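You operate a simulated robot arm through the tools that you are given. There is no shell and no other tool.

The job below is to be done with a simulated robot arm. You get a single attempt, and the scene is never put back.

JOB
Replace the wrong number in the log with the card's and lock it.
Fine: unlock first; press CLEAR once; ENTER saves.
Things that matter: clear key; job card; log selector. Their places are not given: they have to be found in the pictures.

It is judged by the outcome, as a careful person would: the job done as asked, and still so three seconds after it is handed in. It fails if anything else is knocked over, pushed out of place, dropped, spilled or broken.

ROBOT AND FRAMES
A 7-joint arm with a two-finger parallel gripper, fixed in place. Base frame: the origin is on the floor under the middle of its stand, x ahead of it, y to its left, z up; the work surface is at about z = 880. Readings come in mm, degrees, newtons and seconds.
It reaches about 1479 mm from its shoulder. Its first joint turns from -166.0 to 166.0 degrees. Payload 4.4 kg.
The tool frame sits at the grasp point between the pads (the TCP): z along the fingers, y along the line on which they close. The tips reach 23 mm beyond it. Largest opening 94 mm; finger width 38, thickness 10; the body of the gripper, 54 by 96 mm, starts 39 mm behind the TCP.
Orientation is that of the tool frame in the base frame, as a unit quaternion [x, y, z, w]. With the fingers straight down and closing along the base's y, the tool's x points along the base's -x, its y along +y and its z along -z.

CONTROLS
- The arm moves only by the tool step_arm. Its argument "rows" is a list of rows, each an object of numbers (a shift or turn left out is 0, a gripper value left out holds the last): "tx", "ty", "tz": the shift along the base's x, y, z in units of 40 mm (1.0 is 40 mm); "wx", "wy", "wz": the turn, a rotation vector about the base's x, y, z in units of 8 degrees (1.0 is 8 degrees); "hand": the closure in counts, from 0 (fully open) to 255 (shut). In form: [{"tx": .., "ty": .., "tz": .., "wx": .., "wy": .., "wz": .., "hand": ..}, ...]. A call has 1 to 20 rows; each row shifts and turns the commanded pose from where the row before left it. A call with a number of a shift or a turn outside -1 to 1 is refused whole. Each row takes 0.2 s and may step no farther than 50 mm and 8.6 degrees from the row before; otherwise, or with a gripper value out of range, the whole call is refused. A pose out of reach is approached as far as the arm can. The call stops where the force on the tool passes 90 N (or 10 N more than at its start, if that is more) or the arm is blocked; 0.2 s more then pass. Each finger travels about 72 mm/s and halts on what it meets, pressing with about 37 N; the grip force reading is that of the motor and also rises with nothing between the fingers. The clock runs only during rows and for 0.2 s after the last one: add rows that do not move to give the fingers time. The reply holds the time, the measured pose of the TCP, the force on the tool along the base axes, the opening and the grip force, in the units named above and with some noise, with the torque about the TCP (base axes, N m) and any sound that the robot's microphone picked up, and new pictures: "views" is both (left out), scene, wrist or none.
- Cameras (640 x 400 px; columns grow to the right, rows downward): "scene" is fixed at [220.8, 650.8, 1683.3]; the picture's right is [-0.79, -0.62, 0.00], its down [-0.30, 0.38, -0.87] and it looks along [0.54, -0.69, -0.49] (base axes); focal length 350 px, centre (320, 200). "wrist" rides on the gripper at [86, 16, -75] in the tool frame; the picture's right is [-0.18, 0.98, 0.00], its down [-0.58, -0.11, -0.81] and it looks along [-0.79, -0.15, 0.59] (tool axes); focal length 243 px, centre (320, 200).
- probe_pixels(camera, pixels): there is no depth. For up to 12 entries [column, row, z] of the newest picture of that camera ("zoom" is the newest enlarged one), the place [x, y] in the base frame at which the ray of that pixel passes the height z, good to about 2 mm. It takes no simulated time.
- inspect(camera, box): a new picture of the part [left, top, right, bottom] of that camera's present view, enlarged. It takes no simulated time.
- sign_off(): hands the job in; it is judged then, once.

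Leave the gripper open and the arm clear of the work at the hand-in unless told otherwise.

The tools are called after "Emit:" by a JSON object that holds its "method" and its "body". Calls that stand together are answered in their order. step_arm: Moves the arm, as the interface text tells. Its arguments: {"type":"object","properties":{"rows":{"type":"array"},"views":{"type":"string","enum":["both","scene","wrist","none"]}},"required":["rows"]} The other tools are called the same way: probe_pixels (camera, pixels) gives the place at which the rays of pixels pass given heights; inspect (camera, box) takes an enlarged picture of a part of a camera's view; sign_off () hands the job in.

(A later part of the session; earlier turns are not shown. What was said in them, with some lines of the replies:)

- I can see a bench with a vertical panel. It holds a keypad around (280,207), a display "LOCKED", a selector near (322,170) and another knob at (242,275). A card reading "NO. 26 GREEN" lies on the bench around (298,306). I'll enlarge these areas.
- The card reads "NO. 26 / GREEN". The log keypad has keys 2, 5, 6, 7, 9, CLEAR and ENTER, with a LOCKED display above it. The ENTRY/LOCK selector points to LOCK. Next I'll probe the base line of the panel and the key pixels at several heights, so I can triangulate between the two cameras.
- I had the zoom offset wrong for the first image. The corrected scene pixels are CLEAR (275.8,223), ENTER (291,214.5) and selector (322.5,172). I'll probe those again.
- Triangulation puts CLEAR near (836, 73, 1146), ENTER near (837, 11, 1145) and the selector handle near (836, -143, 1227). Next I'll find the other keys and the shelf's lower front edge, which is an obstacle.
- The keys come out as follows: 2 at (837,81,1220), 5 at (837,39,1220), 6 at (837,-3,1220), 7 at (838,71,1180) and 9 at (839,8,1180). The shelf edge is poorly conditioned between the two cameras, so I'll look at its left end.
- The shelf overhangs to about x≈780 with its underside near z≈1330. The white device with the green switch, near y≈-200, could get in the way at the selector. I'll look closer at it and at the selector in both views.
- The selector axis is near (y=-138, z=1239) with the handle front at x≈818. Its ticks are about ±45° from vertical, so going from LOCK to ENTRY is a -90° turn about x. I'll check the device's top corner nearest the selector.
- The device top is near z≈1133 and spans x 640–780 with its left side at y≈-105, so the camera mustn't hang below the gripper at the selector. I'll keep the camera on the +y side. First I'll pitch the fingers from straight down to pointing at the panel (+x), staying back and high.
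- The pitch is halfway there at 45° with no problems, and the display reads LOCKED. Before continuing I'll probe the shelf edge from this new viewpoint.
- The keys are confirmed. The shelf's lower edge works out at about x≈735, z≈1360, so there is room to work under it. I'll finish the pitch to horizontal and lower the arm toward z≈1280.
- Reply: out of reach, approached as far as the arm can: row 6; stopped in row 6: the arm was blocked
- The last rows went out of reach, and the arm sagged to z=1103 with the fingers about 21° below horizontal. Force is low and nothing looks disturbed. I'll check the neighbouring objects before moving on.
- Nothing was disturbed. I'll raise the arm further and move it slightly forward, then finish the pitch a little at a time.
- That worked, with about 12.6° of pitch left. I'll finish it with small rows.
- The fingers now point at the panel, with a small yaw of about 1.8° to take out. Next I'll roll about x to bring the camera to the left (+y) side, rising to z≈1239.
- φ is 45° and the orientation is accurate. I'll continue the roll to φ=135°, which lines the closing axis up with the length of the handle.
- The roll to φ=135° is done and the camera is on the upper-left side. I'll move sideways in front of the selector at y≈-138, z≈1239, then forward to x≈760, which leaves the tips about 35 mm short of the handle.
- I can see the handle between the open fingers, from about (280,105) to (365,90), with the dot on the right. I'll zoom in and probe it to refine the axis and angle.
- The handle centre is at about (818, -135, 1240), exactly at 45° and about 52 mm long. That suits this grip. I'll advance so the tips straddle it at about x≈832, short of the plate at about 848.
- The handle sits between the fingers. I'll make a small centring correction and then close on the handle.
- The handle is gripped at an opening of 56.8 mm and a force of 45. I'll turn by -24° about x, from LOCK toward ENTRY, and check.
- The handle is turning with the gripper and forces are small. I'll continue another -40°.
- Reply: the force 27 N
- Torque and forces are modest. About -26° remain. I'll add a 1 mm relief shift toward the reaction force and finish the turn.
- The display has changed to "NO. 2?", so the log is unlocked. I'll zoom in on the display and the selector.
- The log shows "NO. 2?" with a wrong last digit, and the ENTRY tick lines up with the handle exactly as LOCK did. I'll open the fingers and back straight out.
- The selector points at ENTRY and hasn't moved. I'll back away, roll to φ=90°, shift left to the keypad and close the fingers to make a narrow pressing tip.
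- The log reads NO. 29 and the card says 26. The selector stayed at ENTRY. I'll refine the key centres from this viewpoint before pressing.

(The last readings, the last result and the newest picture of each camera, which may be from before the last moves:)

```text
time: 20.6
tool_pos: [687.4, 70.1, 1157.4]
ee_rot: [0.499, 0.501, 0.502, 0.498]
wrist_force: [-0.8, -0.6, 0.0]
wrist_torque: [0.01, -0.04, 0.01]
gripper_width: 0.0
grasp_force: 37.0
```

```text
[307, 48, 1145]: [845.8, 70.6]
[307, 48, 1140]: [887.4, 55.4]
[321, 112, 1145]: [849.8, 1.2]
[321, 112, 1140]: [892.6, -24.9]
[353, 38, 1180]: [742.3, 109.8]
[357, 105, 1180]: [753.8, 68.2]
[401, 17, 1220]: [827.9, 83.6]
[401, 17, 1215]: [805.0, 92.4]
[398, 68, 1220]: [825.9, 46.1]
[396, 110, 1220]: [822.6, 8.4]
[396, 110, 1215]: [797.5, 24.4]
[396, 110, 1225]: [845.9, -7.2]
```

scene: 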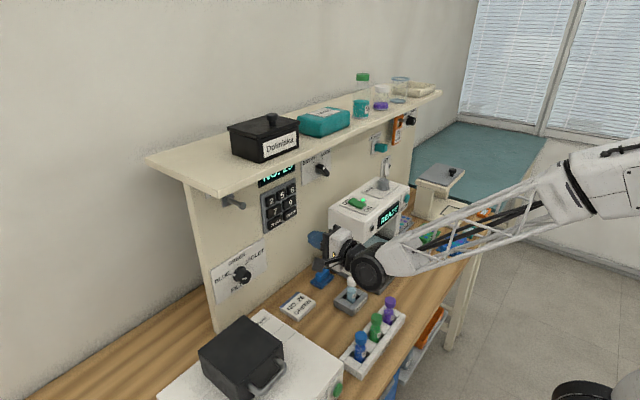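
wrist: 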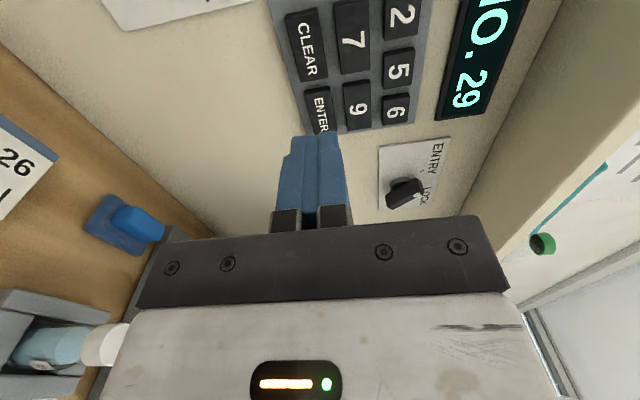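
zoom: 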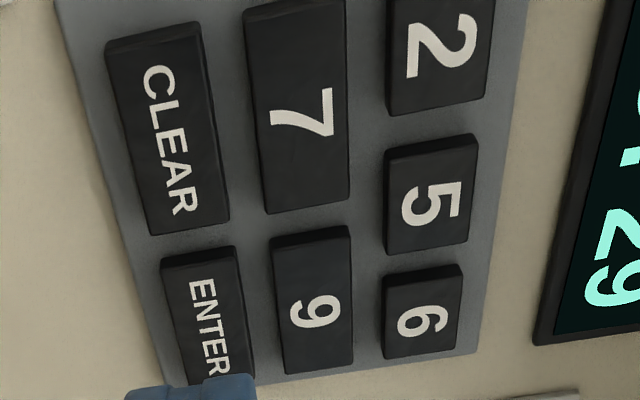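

The key centres agree: CLEAR (837, 73, 1146), ENTER (837, 10, 1146), 2 (837, 80, 1221) and 6 (837, -2, 1222). I'll line up with CLEAR and approach to x≈800, leaving the tip about 14 mm short.

Emit:
{"method": "step_arm", "body": {"rows": [{"ty": 0.07, "tz": -0.285, "tx": 0.5}, {"tx": 0.8}, {"tx": 0.8}, {"tx": 0.6}], "views": "both"}}

```text
time: 21.6
tool_pos: [795.4, 74.1, 1145.6]
ee_rot: [0.5, 0.5, 0.501, 0.498]
wrist_force: [0.2, 0.3, -0.3]
wrist_torque: [0.01, 0.01, -0.01]
gripper_width: 0.3
grasp_force: 36.9
```

scene: 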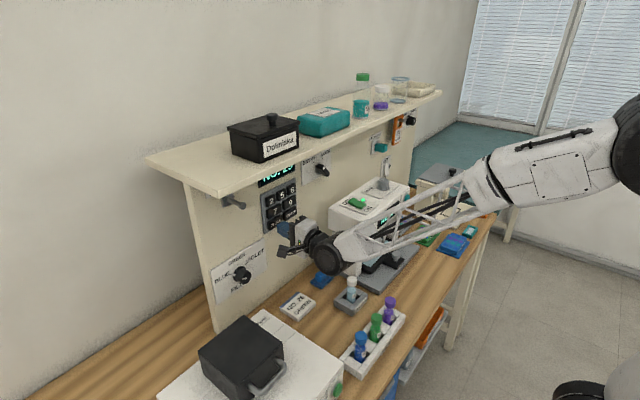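
wrist: 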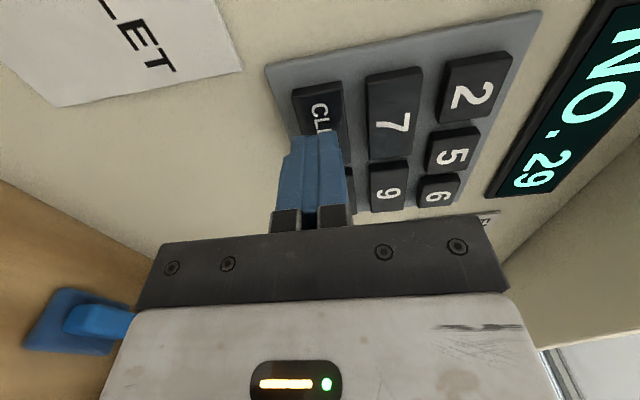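

Emit:
{"method": "inspect", "body": {"camera": "wrist", "box": [250, 60, 450, 220]}}

Emit:
{"method": "inspect", "body": {"camera": "scene", "box": [240, 160, 360, 280]}}

```text
2.50 times, centred on (350, 140) of wrist
```

zoom: 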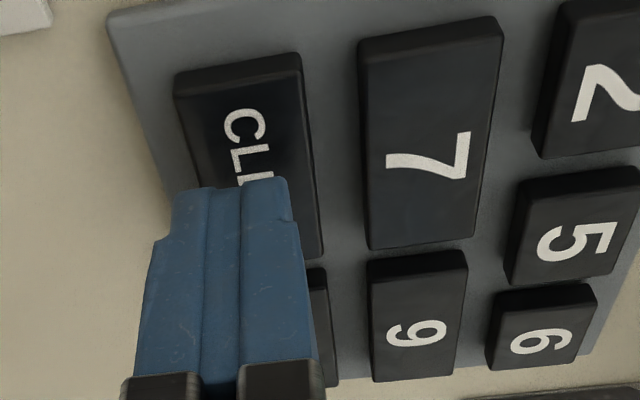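

```text
3.33 times, centred on (300, 220) of scene
```

zoom: 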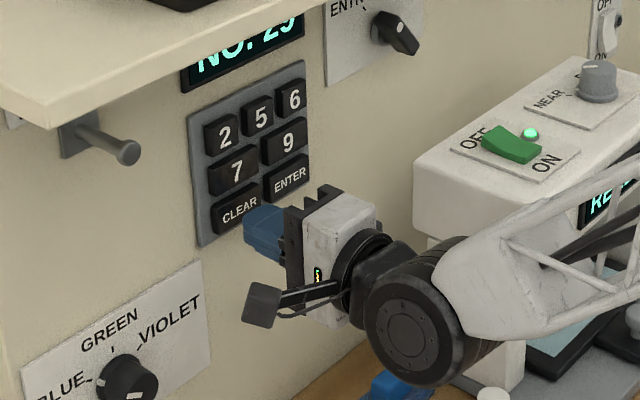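

The tip is aligned with CLEAR. I'll advance in small steps and watch for force, sound or a display change.

Emit:
{"method": "step_arm", "body": {"rows": [{"tx": 0.3}, {"tx": 0.1}, {"tx": 0.05}], "views": "scene"}}

```text
time: 22.4
tool_pos: [814.2, 74.4, 1144.0]
ee_rot: [0.5, 0.5, 0.501, 0.499]
wrist_force: [-3.3, -0.2, -0.9]
wrist_torque: [0.06, 0.02, -0.07]
gripper_width: 0.0
grasp_force: 36.5
heard: click
```

scene: 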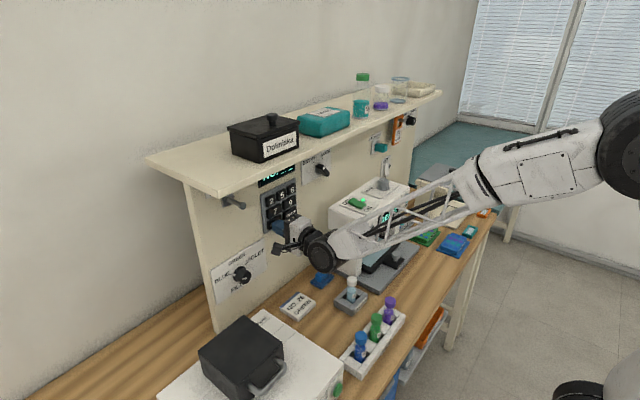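

I heard a click and felt 3.3 N of contact. I'll check the display before retracting.

Emit:
{"method": "inspect", "body": {"camera": "scene", "box": [240, 150, 340, 220]}}

Emit:
{"method": "inspect", "body": {"camera": "wrist", "box": [280, 0, 640, 220]}}

```text
5.71 times, centred on (290, 185) of scene
```

zoom: 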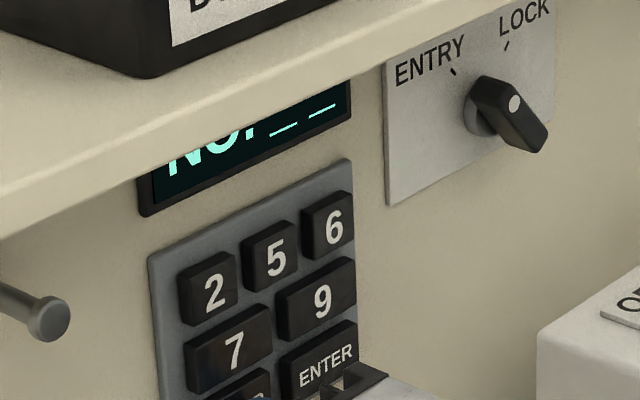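

```text
1.78 times, centred on (460, 110) of wrist
```

zoom: 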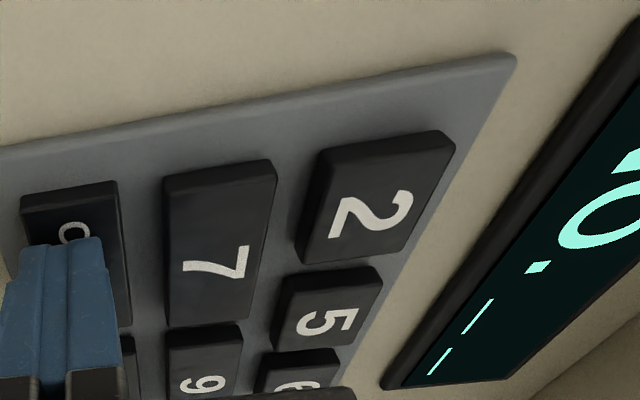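

The display is now "NO. _ _", so CLEAR registered once. I'll retract, move to key 2 (y≈80, z≈1221) and stop with the tip short of it.

Emit:
{"method": "step_arm", "body": {"rows": [{"tx": -0.4}, {"tx": -0.4}, {"ty": 0.07, "tz": 0.65}, {"ty": 0.08, "tz": 0.65}, {"tz": 0.6}, {"tx": 0.3}], "views": "both"}}

```text
time: 23.8
tool_pos: [793.7, 80.1, 1219.8]
ee_rot: [0.5, 0.501, 0.501, 0.499]
wrist_force: [0.7, 0.0, 0.3]
wrist_torque: [0.01, -0.02, -0.01]
gripper_width: 0.0
grasp_force: 37.3
```

scene: 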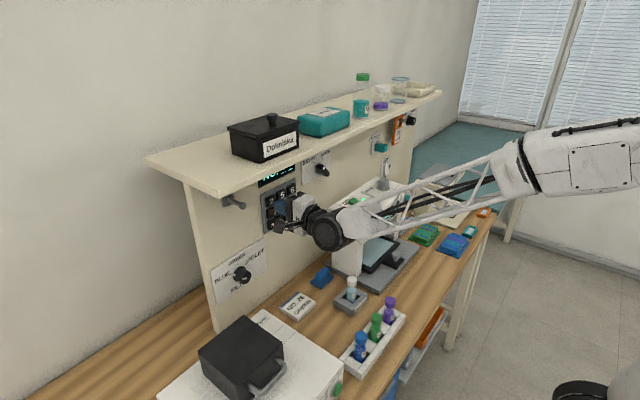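
wrist: 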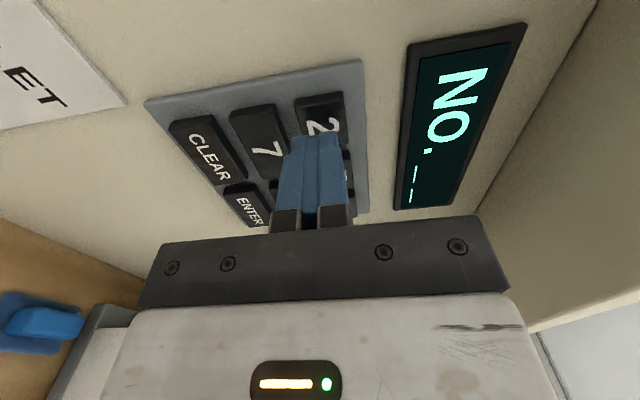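

The tip is aligned with key 2, clear of 5 and 7. I'll press it.

Emit:
{"method": "step_arm", "body": {"rows": [{"tx": 0.3}, {"tx": 0.1}, {"tx": 0.1}], "views": "wrist"}}

```text
time: 24.6
tool_pos: [813.7, 80.8, 1221.3]
ee_rot: [0.5, 0.5, 0.501, 0.499]
wrist_force: [-2.0, -0.1, 2.2]
wrist_torque: [-0.04, -0.01, -0.05]
gripper_width: 0.0
grasp_force: 37.1
heard: click
```

wrist: 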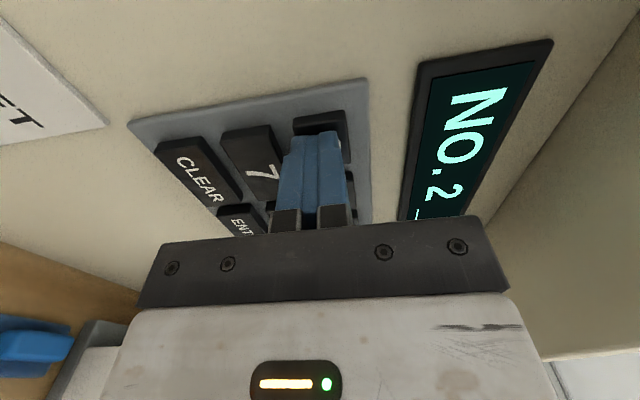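

The click registered and the display reads "NO. 2_". I'll retract and move right to key 6 (y≈-2, z≈1222).

Emit:
{"method": "step_arm", "body": {"rows": [{"tx": -0.4}, {"tx": -0.4}, {"ty": -0.7}, {"ty": -0.7}, {"ty": -0.67, "tz": 0.02}, {"tx": 0.3}], "views": "both"}}

```text
time: 26.0
tool_pos: [795.3, -4.9, 1222.0]
ee_rot: [0.499, 0.5, 0.502, 0.499]
wrist_force: [-0.9, -1.0, 0.0]
wrist_torque: [0.01, 0.03, 0.02]
gripper_width: 0.0
grasp_force: 37.0
```

scene: 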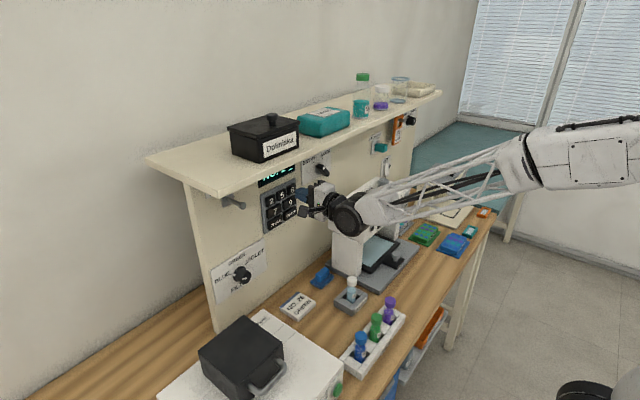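
wrist: 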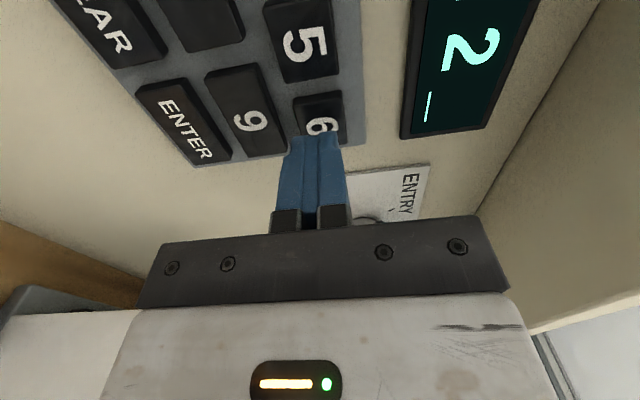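

The tip is in front of key 6. I'll press it with a small +2 mm y correction.

Emit:
{"method": "step_arm", "body": {"rows": [{"tx": 0.3, "ty": 0.05}, {"tx": 0.1}, {"tx": 0.08}], "views": "wrist"}}

```text
time: 26.8
tool_pos: [812.9, -0.2, 1220.7]
ee_rot: [0.5, 0.5, 0.501, 0.499]
wrist_force: [-1.4, -2.1, 0.4]
wrist_torque: [0.01, 0.01, -0.05]
gripper_width: 0.0
grasp_force: 37.0
heard: click
```

wrist: 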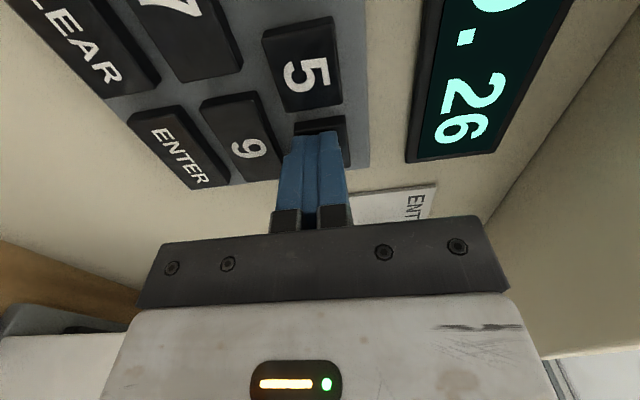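

The display reads "NO. 26". I'll retract and move down to ENTER (y≈9, z≈1146).

Emit:
{"method": "step_arm", "body": {"rows": [{"tx": -0.4}, {"tx": -0.4}, {"tz": -0.65, "ty": 0.1}, {"tz": -0.65, "ty": 0.1}, {"tz": -0.57, "ty": 0.05}, {"tx": 0.3}], "views": "both"}}

```text
time: 28.2
tool_pos: [795.0, 9.3, 1145.1]
ee_rot: [0.5, 0.5, 0.502, 0.498]
wrist_force: [-0.1, 0.6, -0.7]
wrist_torque: [0.0, 0.0, -0.02]
gripper_width: 0.0
grasp_force: 37.3
```

scene: 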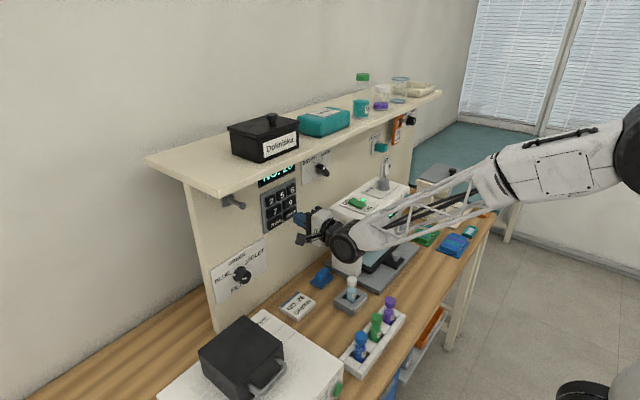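
wrist: 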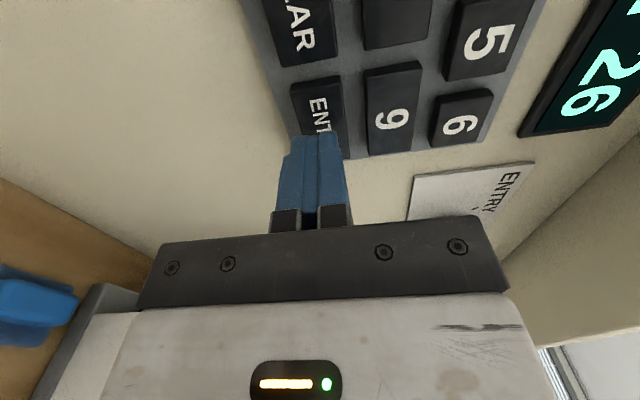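

The tip is aligned with ENTER and the display still shows 26. I'll press ENTER.

Emit:
{"method": "step_arm", "body": {"rows": [{"tx": 0.3}, {"tx": 0.1}, {"tx": 0.08}], "views": "both"}}

```text
time: 29.0
tool_pos: [814.3, 9.3, 1146.2]
ee_rot: [0.499, 0.501, 0.501, 0.499]
wrist_force: [-1.7, 0.3, -1.0]
wrist_torque: [0.02, 0.05, -0.03]
gripper_width: 0.0
grasp_force: 36.7
heard: click
```

scene: 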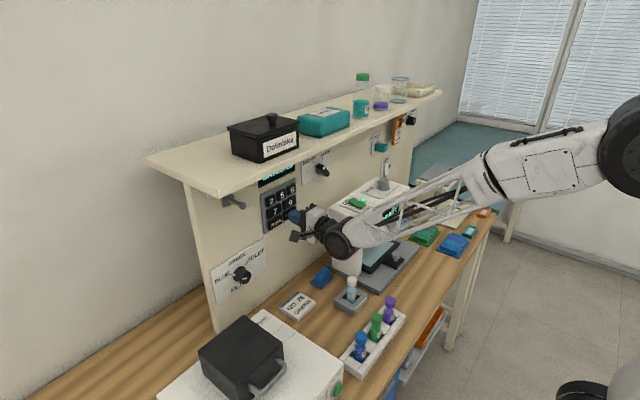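
wrist: 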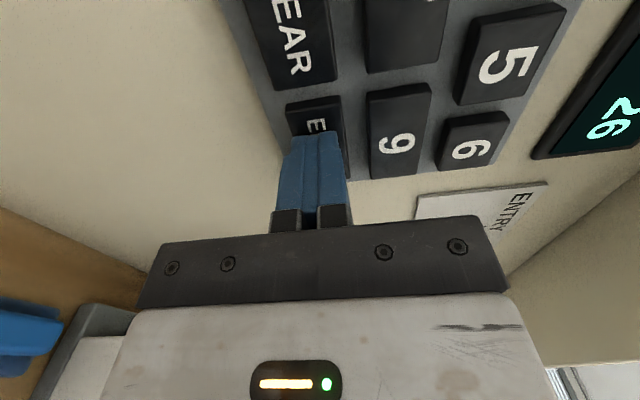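

There was a click and the display changed. I'll retract and read it.

Emit:
{"method": "step_arm", "body": {"rows": [{"tx": -0.6}, {"tx": -0.8}, {"tx": -0.8}, {"tx": -0.4}], "views": "both"}}

Emit:
{"method": "inspect", "body": {"camera": "scene", "box": [240, 150, 340, 220]}}

Emit:
{"method": "inspect", "body": {"camera": "wrist", "box": [280, 0, 640, 220]}}

```text
time: 30.0
tool_pos: [708.2, 10.9, 1145.4]
ee_rot: [0.499, 0.501, 0.501, 0.498]
wrist_force: [-0.9, -0.5, -0.4]
wrist_torque: [-0.02, 0.01, 0.05]
gripper_width: 0.0
grasp_force: 37.0
```

scene: 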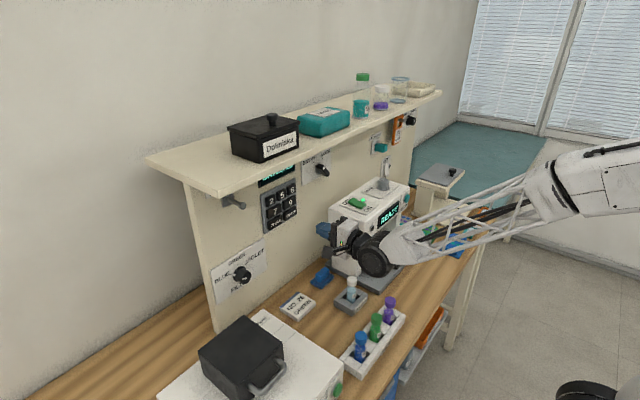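
wrist: 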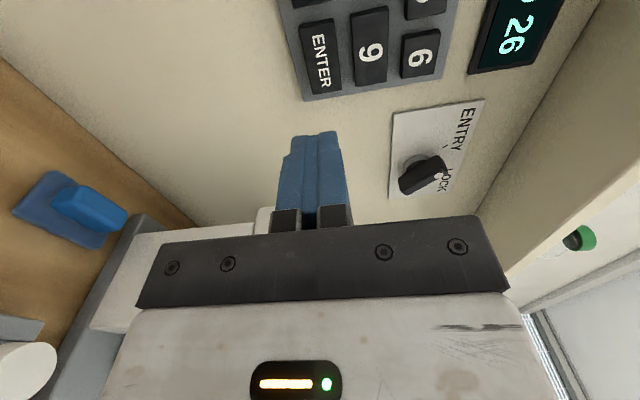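

```text
5.71 times, centred on (290, 185) of scene
```

zoom: 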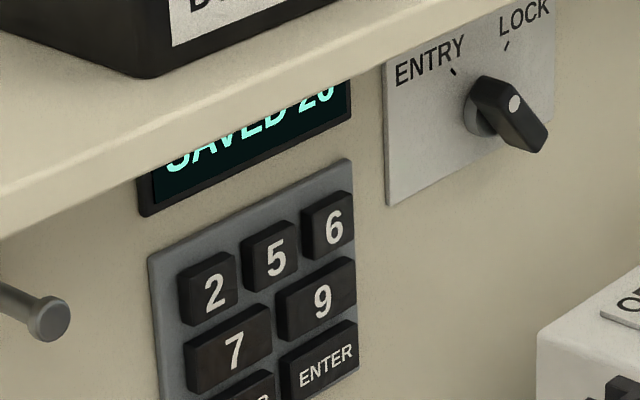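

```text
1.78 times, centred on (460, 110) of wrist
```

zoom: 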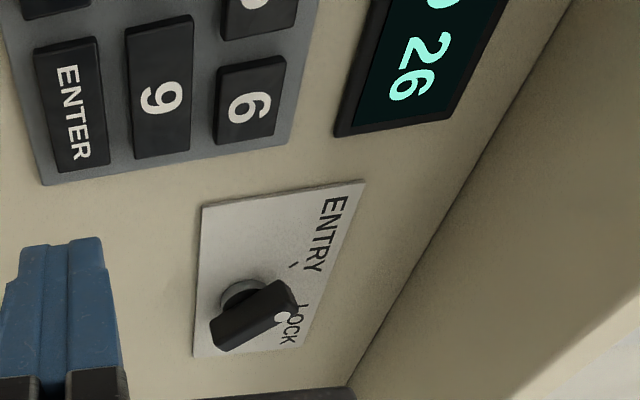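

The display reads "SAVED 26". Now I'll go back to the selector. I'll raise the arm, move right, roll to φ≈52° to match the handle at ENTRY, and open the fingers, all while staying back from the panel.

Emit:
{"method": "step_arm", "body": {"rows": [{"tz": 0.8, "tx": -0.2}, {"tz": 0.8, "tx": -0.2}, {"tz": 0.77}, {"ty": -0.6, "wx": -0.65, "hand": 0}, {"ty": -0.6, "wx": -0.65}, {"ty": -0.6, "wx": -0.65}, {"ty": -0.6, "wx": -0.65}, {"ty": -0.6, "wx": -0.65}, {"ty": -0.6, "wx": -0.65}, {"ty": -0.07, "wx": -0.85}, {"tx": 0.5}, {"tx": 0.7}], "views": "both"}}

```text
time: 32.6
tool_pos: [740.3, -137.4, 1238.8]
ee_rot: [0.311, 0.637, 0.31, 0.634]
wrist_force: [0.9, 0.5, 0.5]
wrist_torque: [0.02, -0.01, 0.0]
gripper_width: 94.1
grasp_force: 0.1
```

scene: 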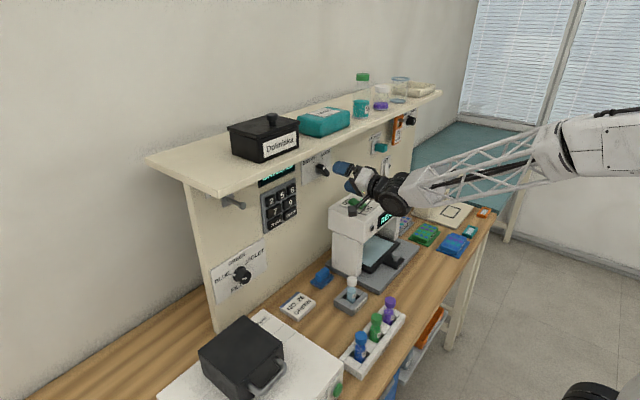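
wrist: 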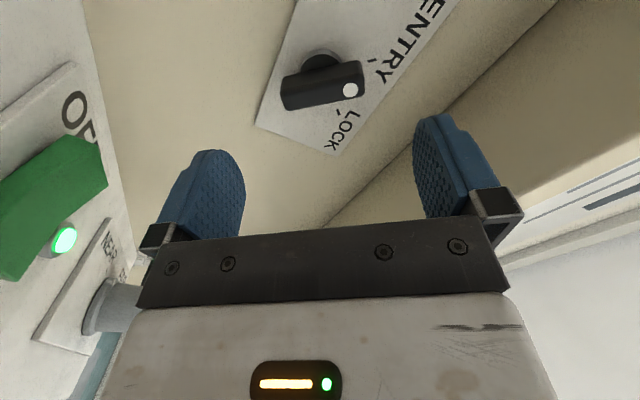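

The handle is again between the open fingers. I'll advance 68 mm to the earlier grip pose and close.

Emit:
{"method": "step_arm", "body": {"rows": [{"tx": 0.6, "ty": 0.03, "tz": 0.03}, {"tx": 0.6}, {"tx": 0.5}, {"hand": 255}, {"hand": 255}, {"hand": 255}, {"hand": 255}], "views": "both"}}

```text
time: 34.2
tool_pos: [811.9, -134.9, 1239.8]
ee_rot: [0.311, 0.637, 0.309, 0.634]
wrist_force: [7.6, -4.8, -12.5]
wrist_torque: [0.02, -0.23, 0.07]
gripper_width: 55.9
grasp_force: 45.0
```

scene: 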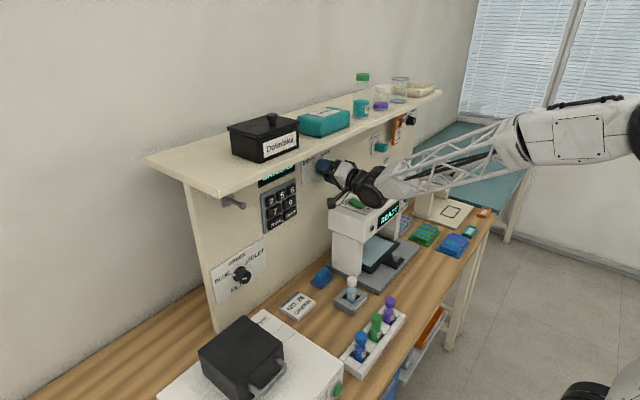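
wrist: 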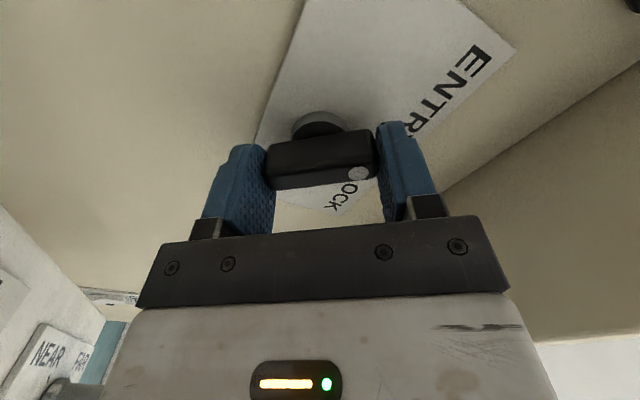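

The handle is gripped. I'll relieve the small side force and turn back +40° toward LOCK.

Emit:
{"method": "step_arm", "body": {"rows": [{"ty": -0.02, "tz": -0.03, "wx": 0.5}, {"wx": 0.9}, {"wx": 0.9}, {"wx": 0.9}, {"wx": 0.9}, {"wx": 0.9}], "views": "wrist"}}

```text
time: 35.6
tool_pos: [810.1, -135.3, 1239.5]
ee_rot: [0.509, 0.492, 0.51, 0.489]
wrist_force: [33.7, 8.0, -21.5]
wrist_torque: [-0.02, -0.26, -0.01]
gripper_width: 55.7
grasp_force: 45.5
```

wrist: 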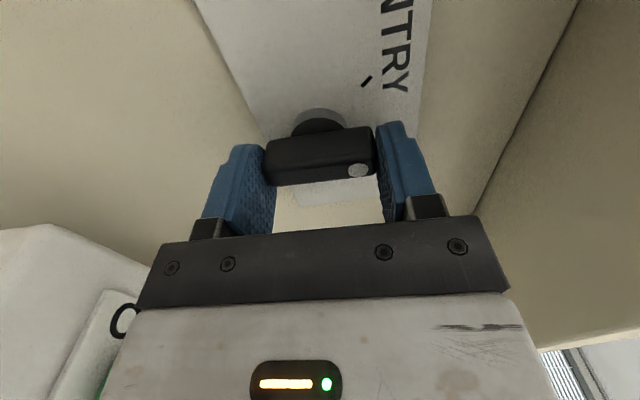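

The handle is following, but a pull of about 34 N along x has built up. I'll relieve that with a small shift and keep turning.

Emit:
{"method": "step_arm", "body": {"rows": [{"tx": 0.05, "tz": -0.04, "ty": 0.01}, {"wx": 0.7}, {"wx": 0.8}, {"wx": 0.8}], "views": "wrist"}}

```text
time: 36.6
tool_pos: [810.3, -136.5, 1239.9]
ee_rot: [0.58, 0.403, 0.582, 0.402]
wrist_force: [-33.0, -5.8, -8.7]
wrist_torque: [-0.05, 0.32, 0.08]
gripper_width: 55.8
grasp_force: 45.8
```

wrist: 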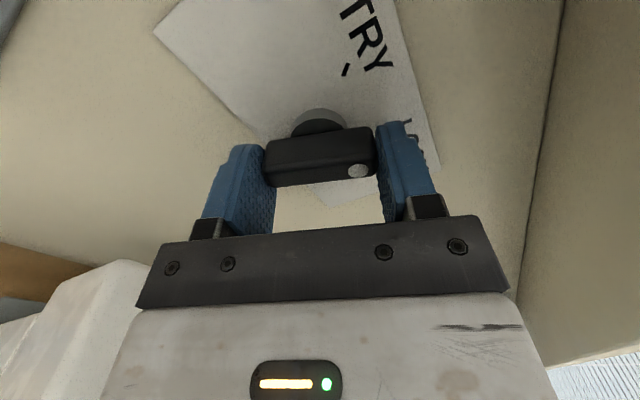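

Now the x force is -33 N, so I'll ease back 1 mm and turn the remaining 25° to LOCK.

Emit:
{"method": "step_arm", "body": {"rows": [{"tx": -0.025}, {"wx": 0.8}, {"wx": 0.8}, {"wx": 0.8}, {"wx": 0.6}], "views": "both"}}

```text
time: 37.8
tool_pos: [808.9, -134.3, 1240.1]
ee_rot: [0.65, 0.274, 0.654, 0.273]
wrist_force: [15.9, 0.4, 0.9]
wrist_torque: [-1.41, -0.01, 0.14]
gripper_width: 56.7
grasp_force: 45.0
```

scene: 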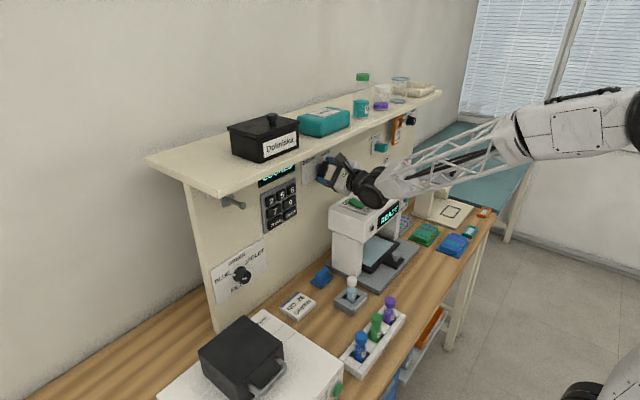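
wrist: 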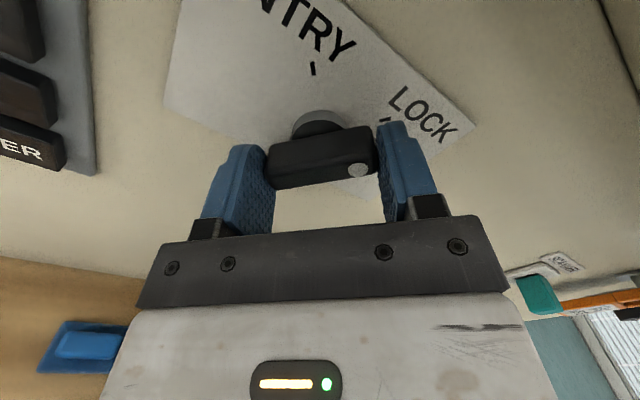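

Torque has risen against the LOCK stop and the display reads LOCKED. I'll open the fingers, back straight out and check.

Emit:
{"method": "step_arm", "body": {"rows": [{"hand": 0}, {"hand": 0}, {"hand": 0}, {"hand": 0}, {"tx": -0.5}, {"tx": -0.7}, {"tx": -0.7}, {"tx": -0.7}], "views": "both"}}

Emit:
{"method": "inspect", "body": {"camera": "scene", "box": [240, 150, 340, 220]}}

Emit:
{"method": "inspect", "body": {"camera": "wrist", "box": [200, 0, 500, 180]}}

```text
time: 39.6
tool_pos: [703.5, -138.3, 1238.9]
ee_rot: [0.651, 0.274, 0.653, 0.272]
wrist_force: [-0.9, -0.9, 0.5]
wrist_torque: [0.01, 0.02, -0.03]
gripper_width: 94.0
grasp_force: 0.1
```

scene: 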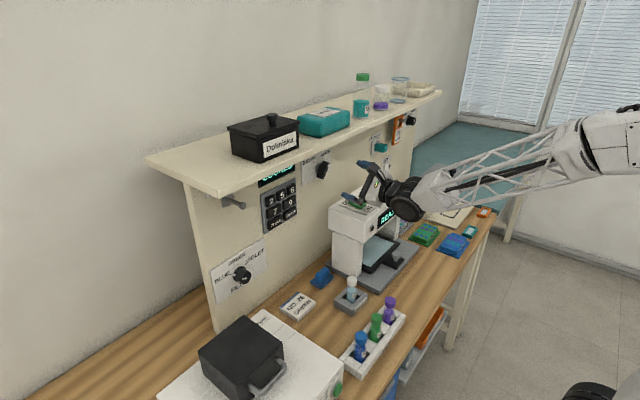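
wrist: 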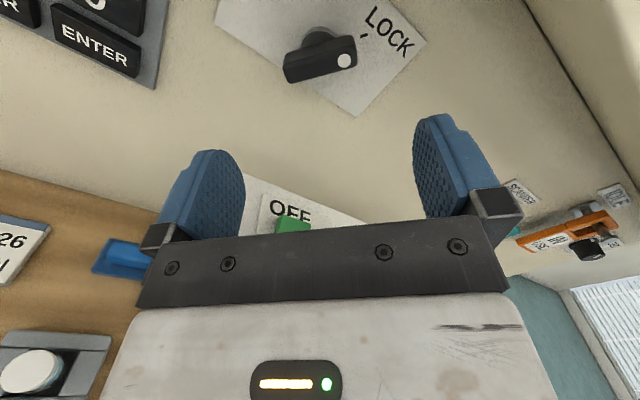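

```text
5.71 times, centred on (290, 185) of scene
```

zoom: 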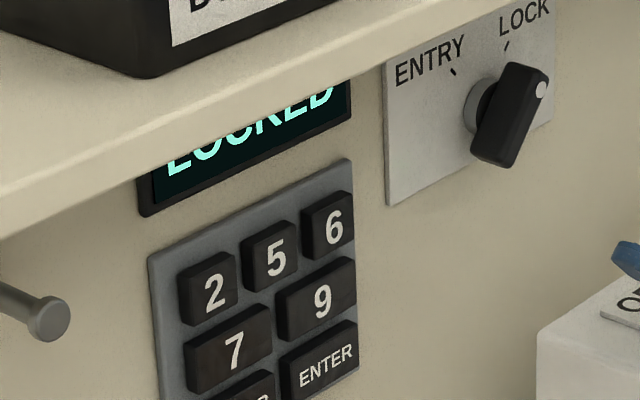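

```text
2.13 times, centred on (350, 90) of wrist
```

zoom: 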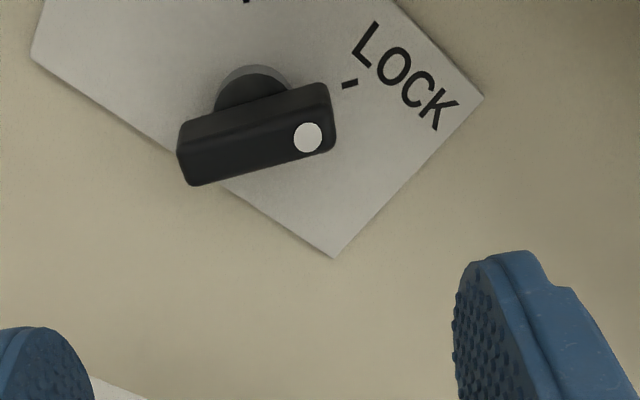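

The selector is at LOCK and the display reads LOCKED. I'll move the arm back to the open area away from the device and panel, with the gripper open, and check the whole scene.

Emit:
{"method": "step_arm", "body": {"rows": [{"tx": -0.5, "tz": 0.2}, {"tx": -0.5, "tz": 0.2}, {"ty": 0.8, "tz": 0.2}, {"ty": 0.8, "tz": 0.2}, {"ty": 0.8, "tz": 0.2}, {"ty": 0.8}, {}, {}], "views": "both"}}

Emit:
{"method": "inspect", "body": {"camera": "scene", "box": [260, 140, 520, 380]}}

Emit:
{"method": "inspect", "body": {"camera": "scene", "box": [220, 70, 460, 230]}}

```text
time: 41.4
tool_pos: [665.8, -9.1, 1277.5]
ee_rot: [0.651, 0.275, 0.653, 0.273]
wrist_force: [0.0, 0.9, 0.2]
wrist_torque: [0.02, 0.01, -0.01]
gripper_width: 94.0
grasp_force: 0.0
```

scene: 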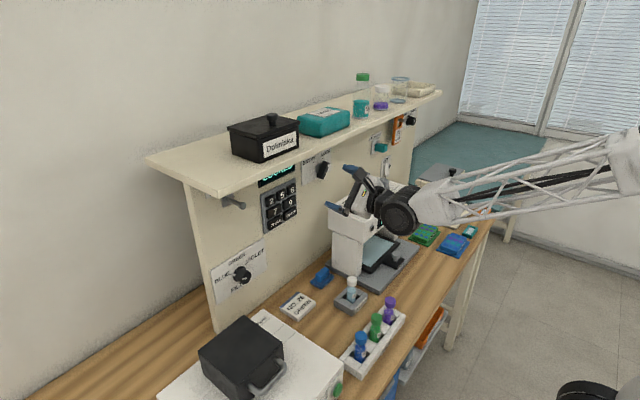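
wrist: 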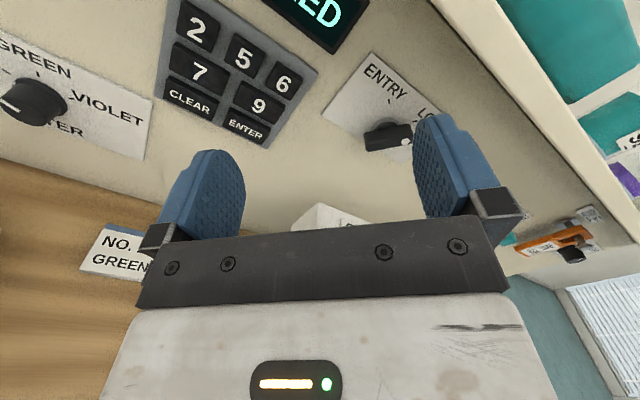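

```text
1.67 times, centred on (390, 260) of scene
```

zoom: 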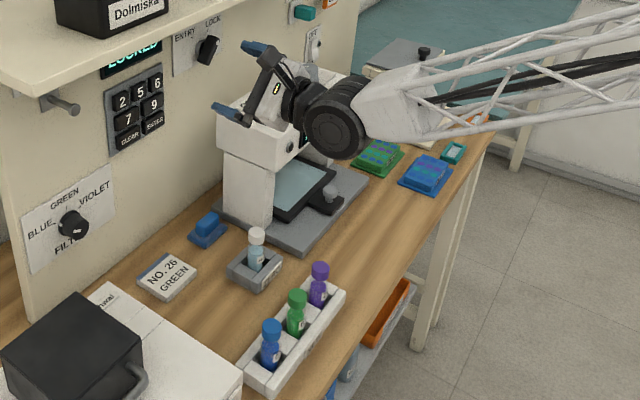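

```text
2.50 times, centred on (340, 150) of scene
```

zoom: 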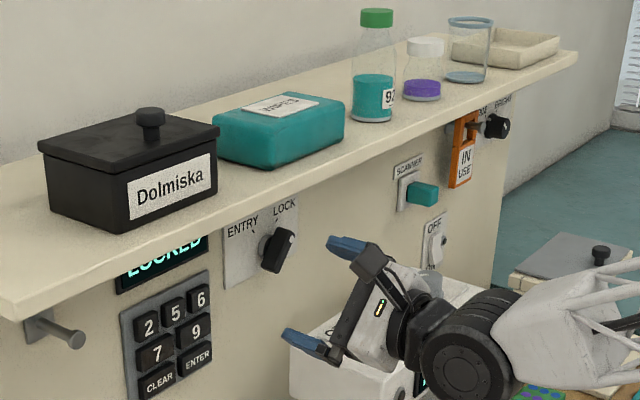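

The display reads LOCKED after showing "SAVED 26", and the selector points at LOCK. Everything else is in place, the gripper is open and the arm is clear, so I'm handing the job in.

Emit:
{"method": "sign_off", "body": {}}

```text
The job is handed in.
```

The log number is changed from 29 to 26, matching the card, and the log is locked again.

- **Unlock:** I turned the selector from LOCK to ENTRY, and the display showed the wrong number, NO. 29.
- **Entry:** I pressed CLEAR once, then 2, 6 and ENTER. The display read "SAVED 26".
- **Lock:** I turned the selector back to LOCK, and the display reads LOCKED.

Early on, one arm move went out of reach and the arm sagged lower than I intended. It touched nothing, and the final pictures show nothing else disturbed. At hand-in the gripper was open and the arm was clear of the panel.
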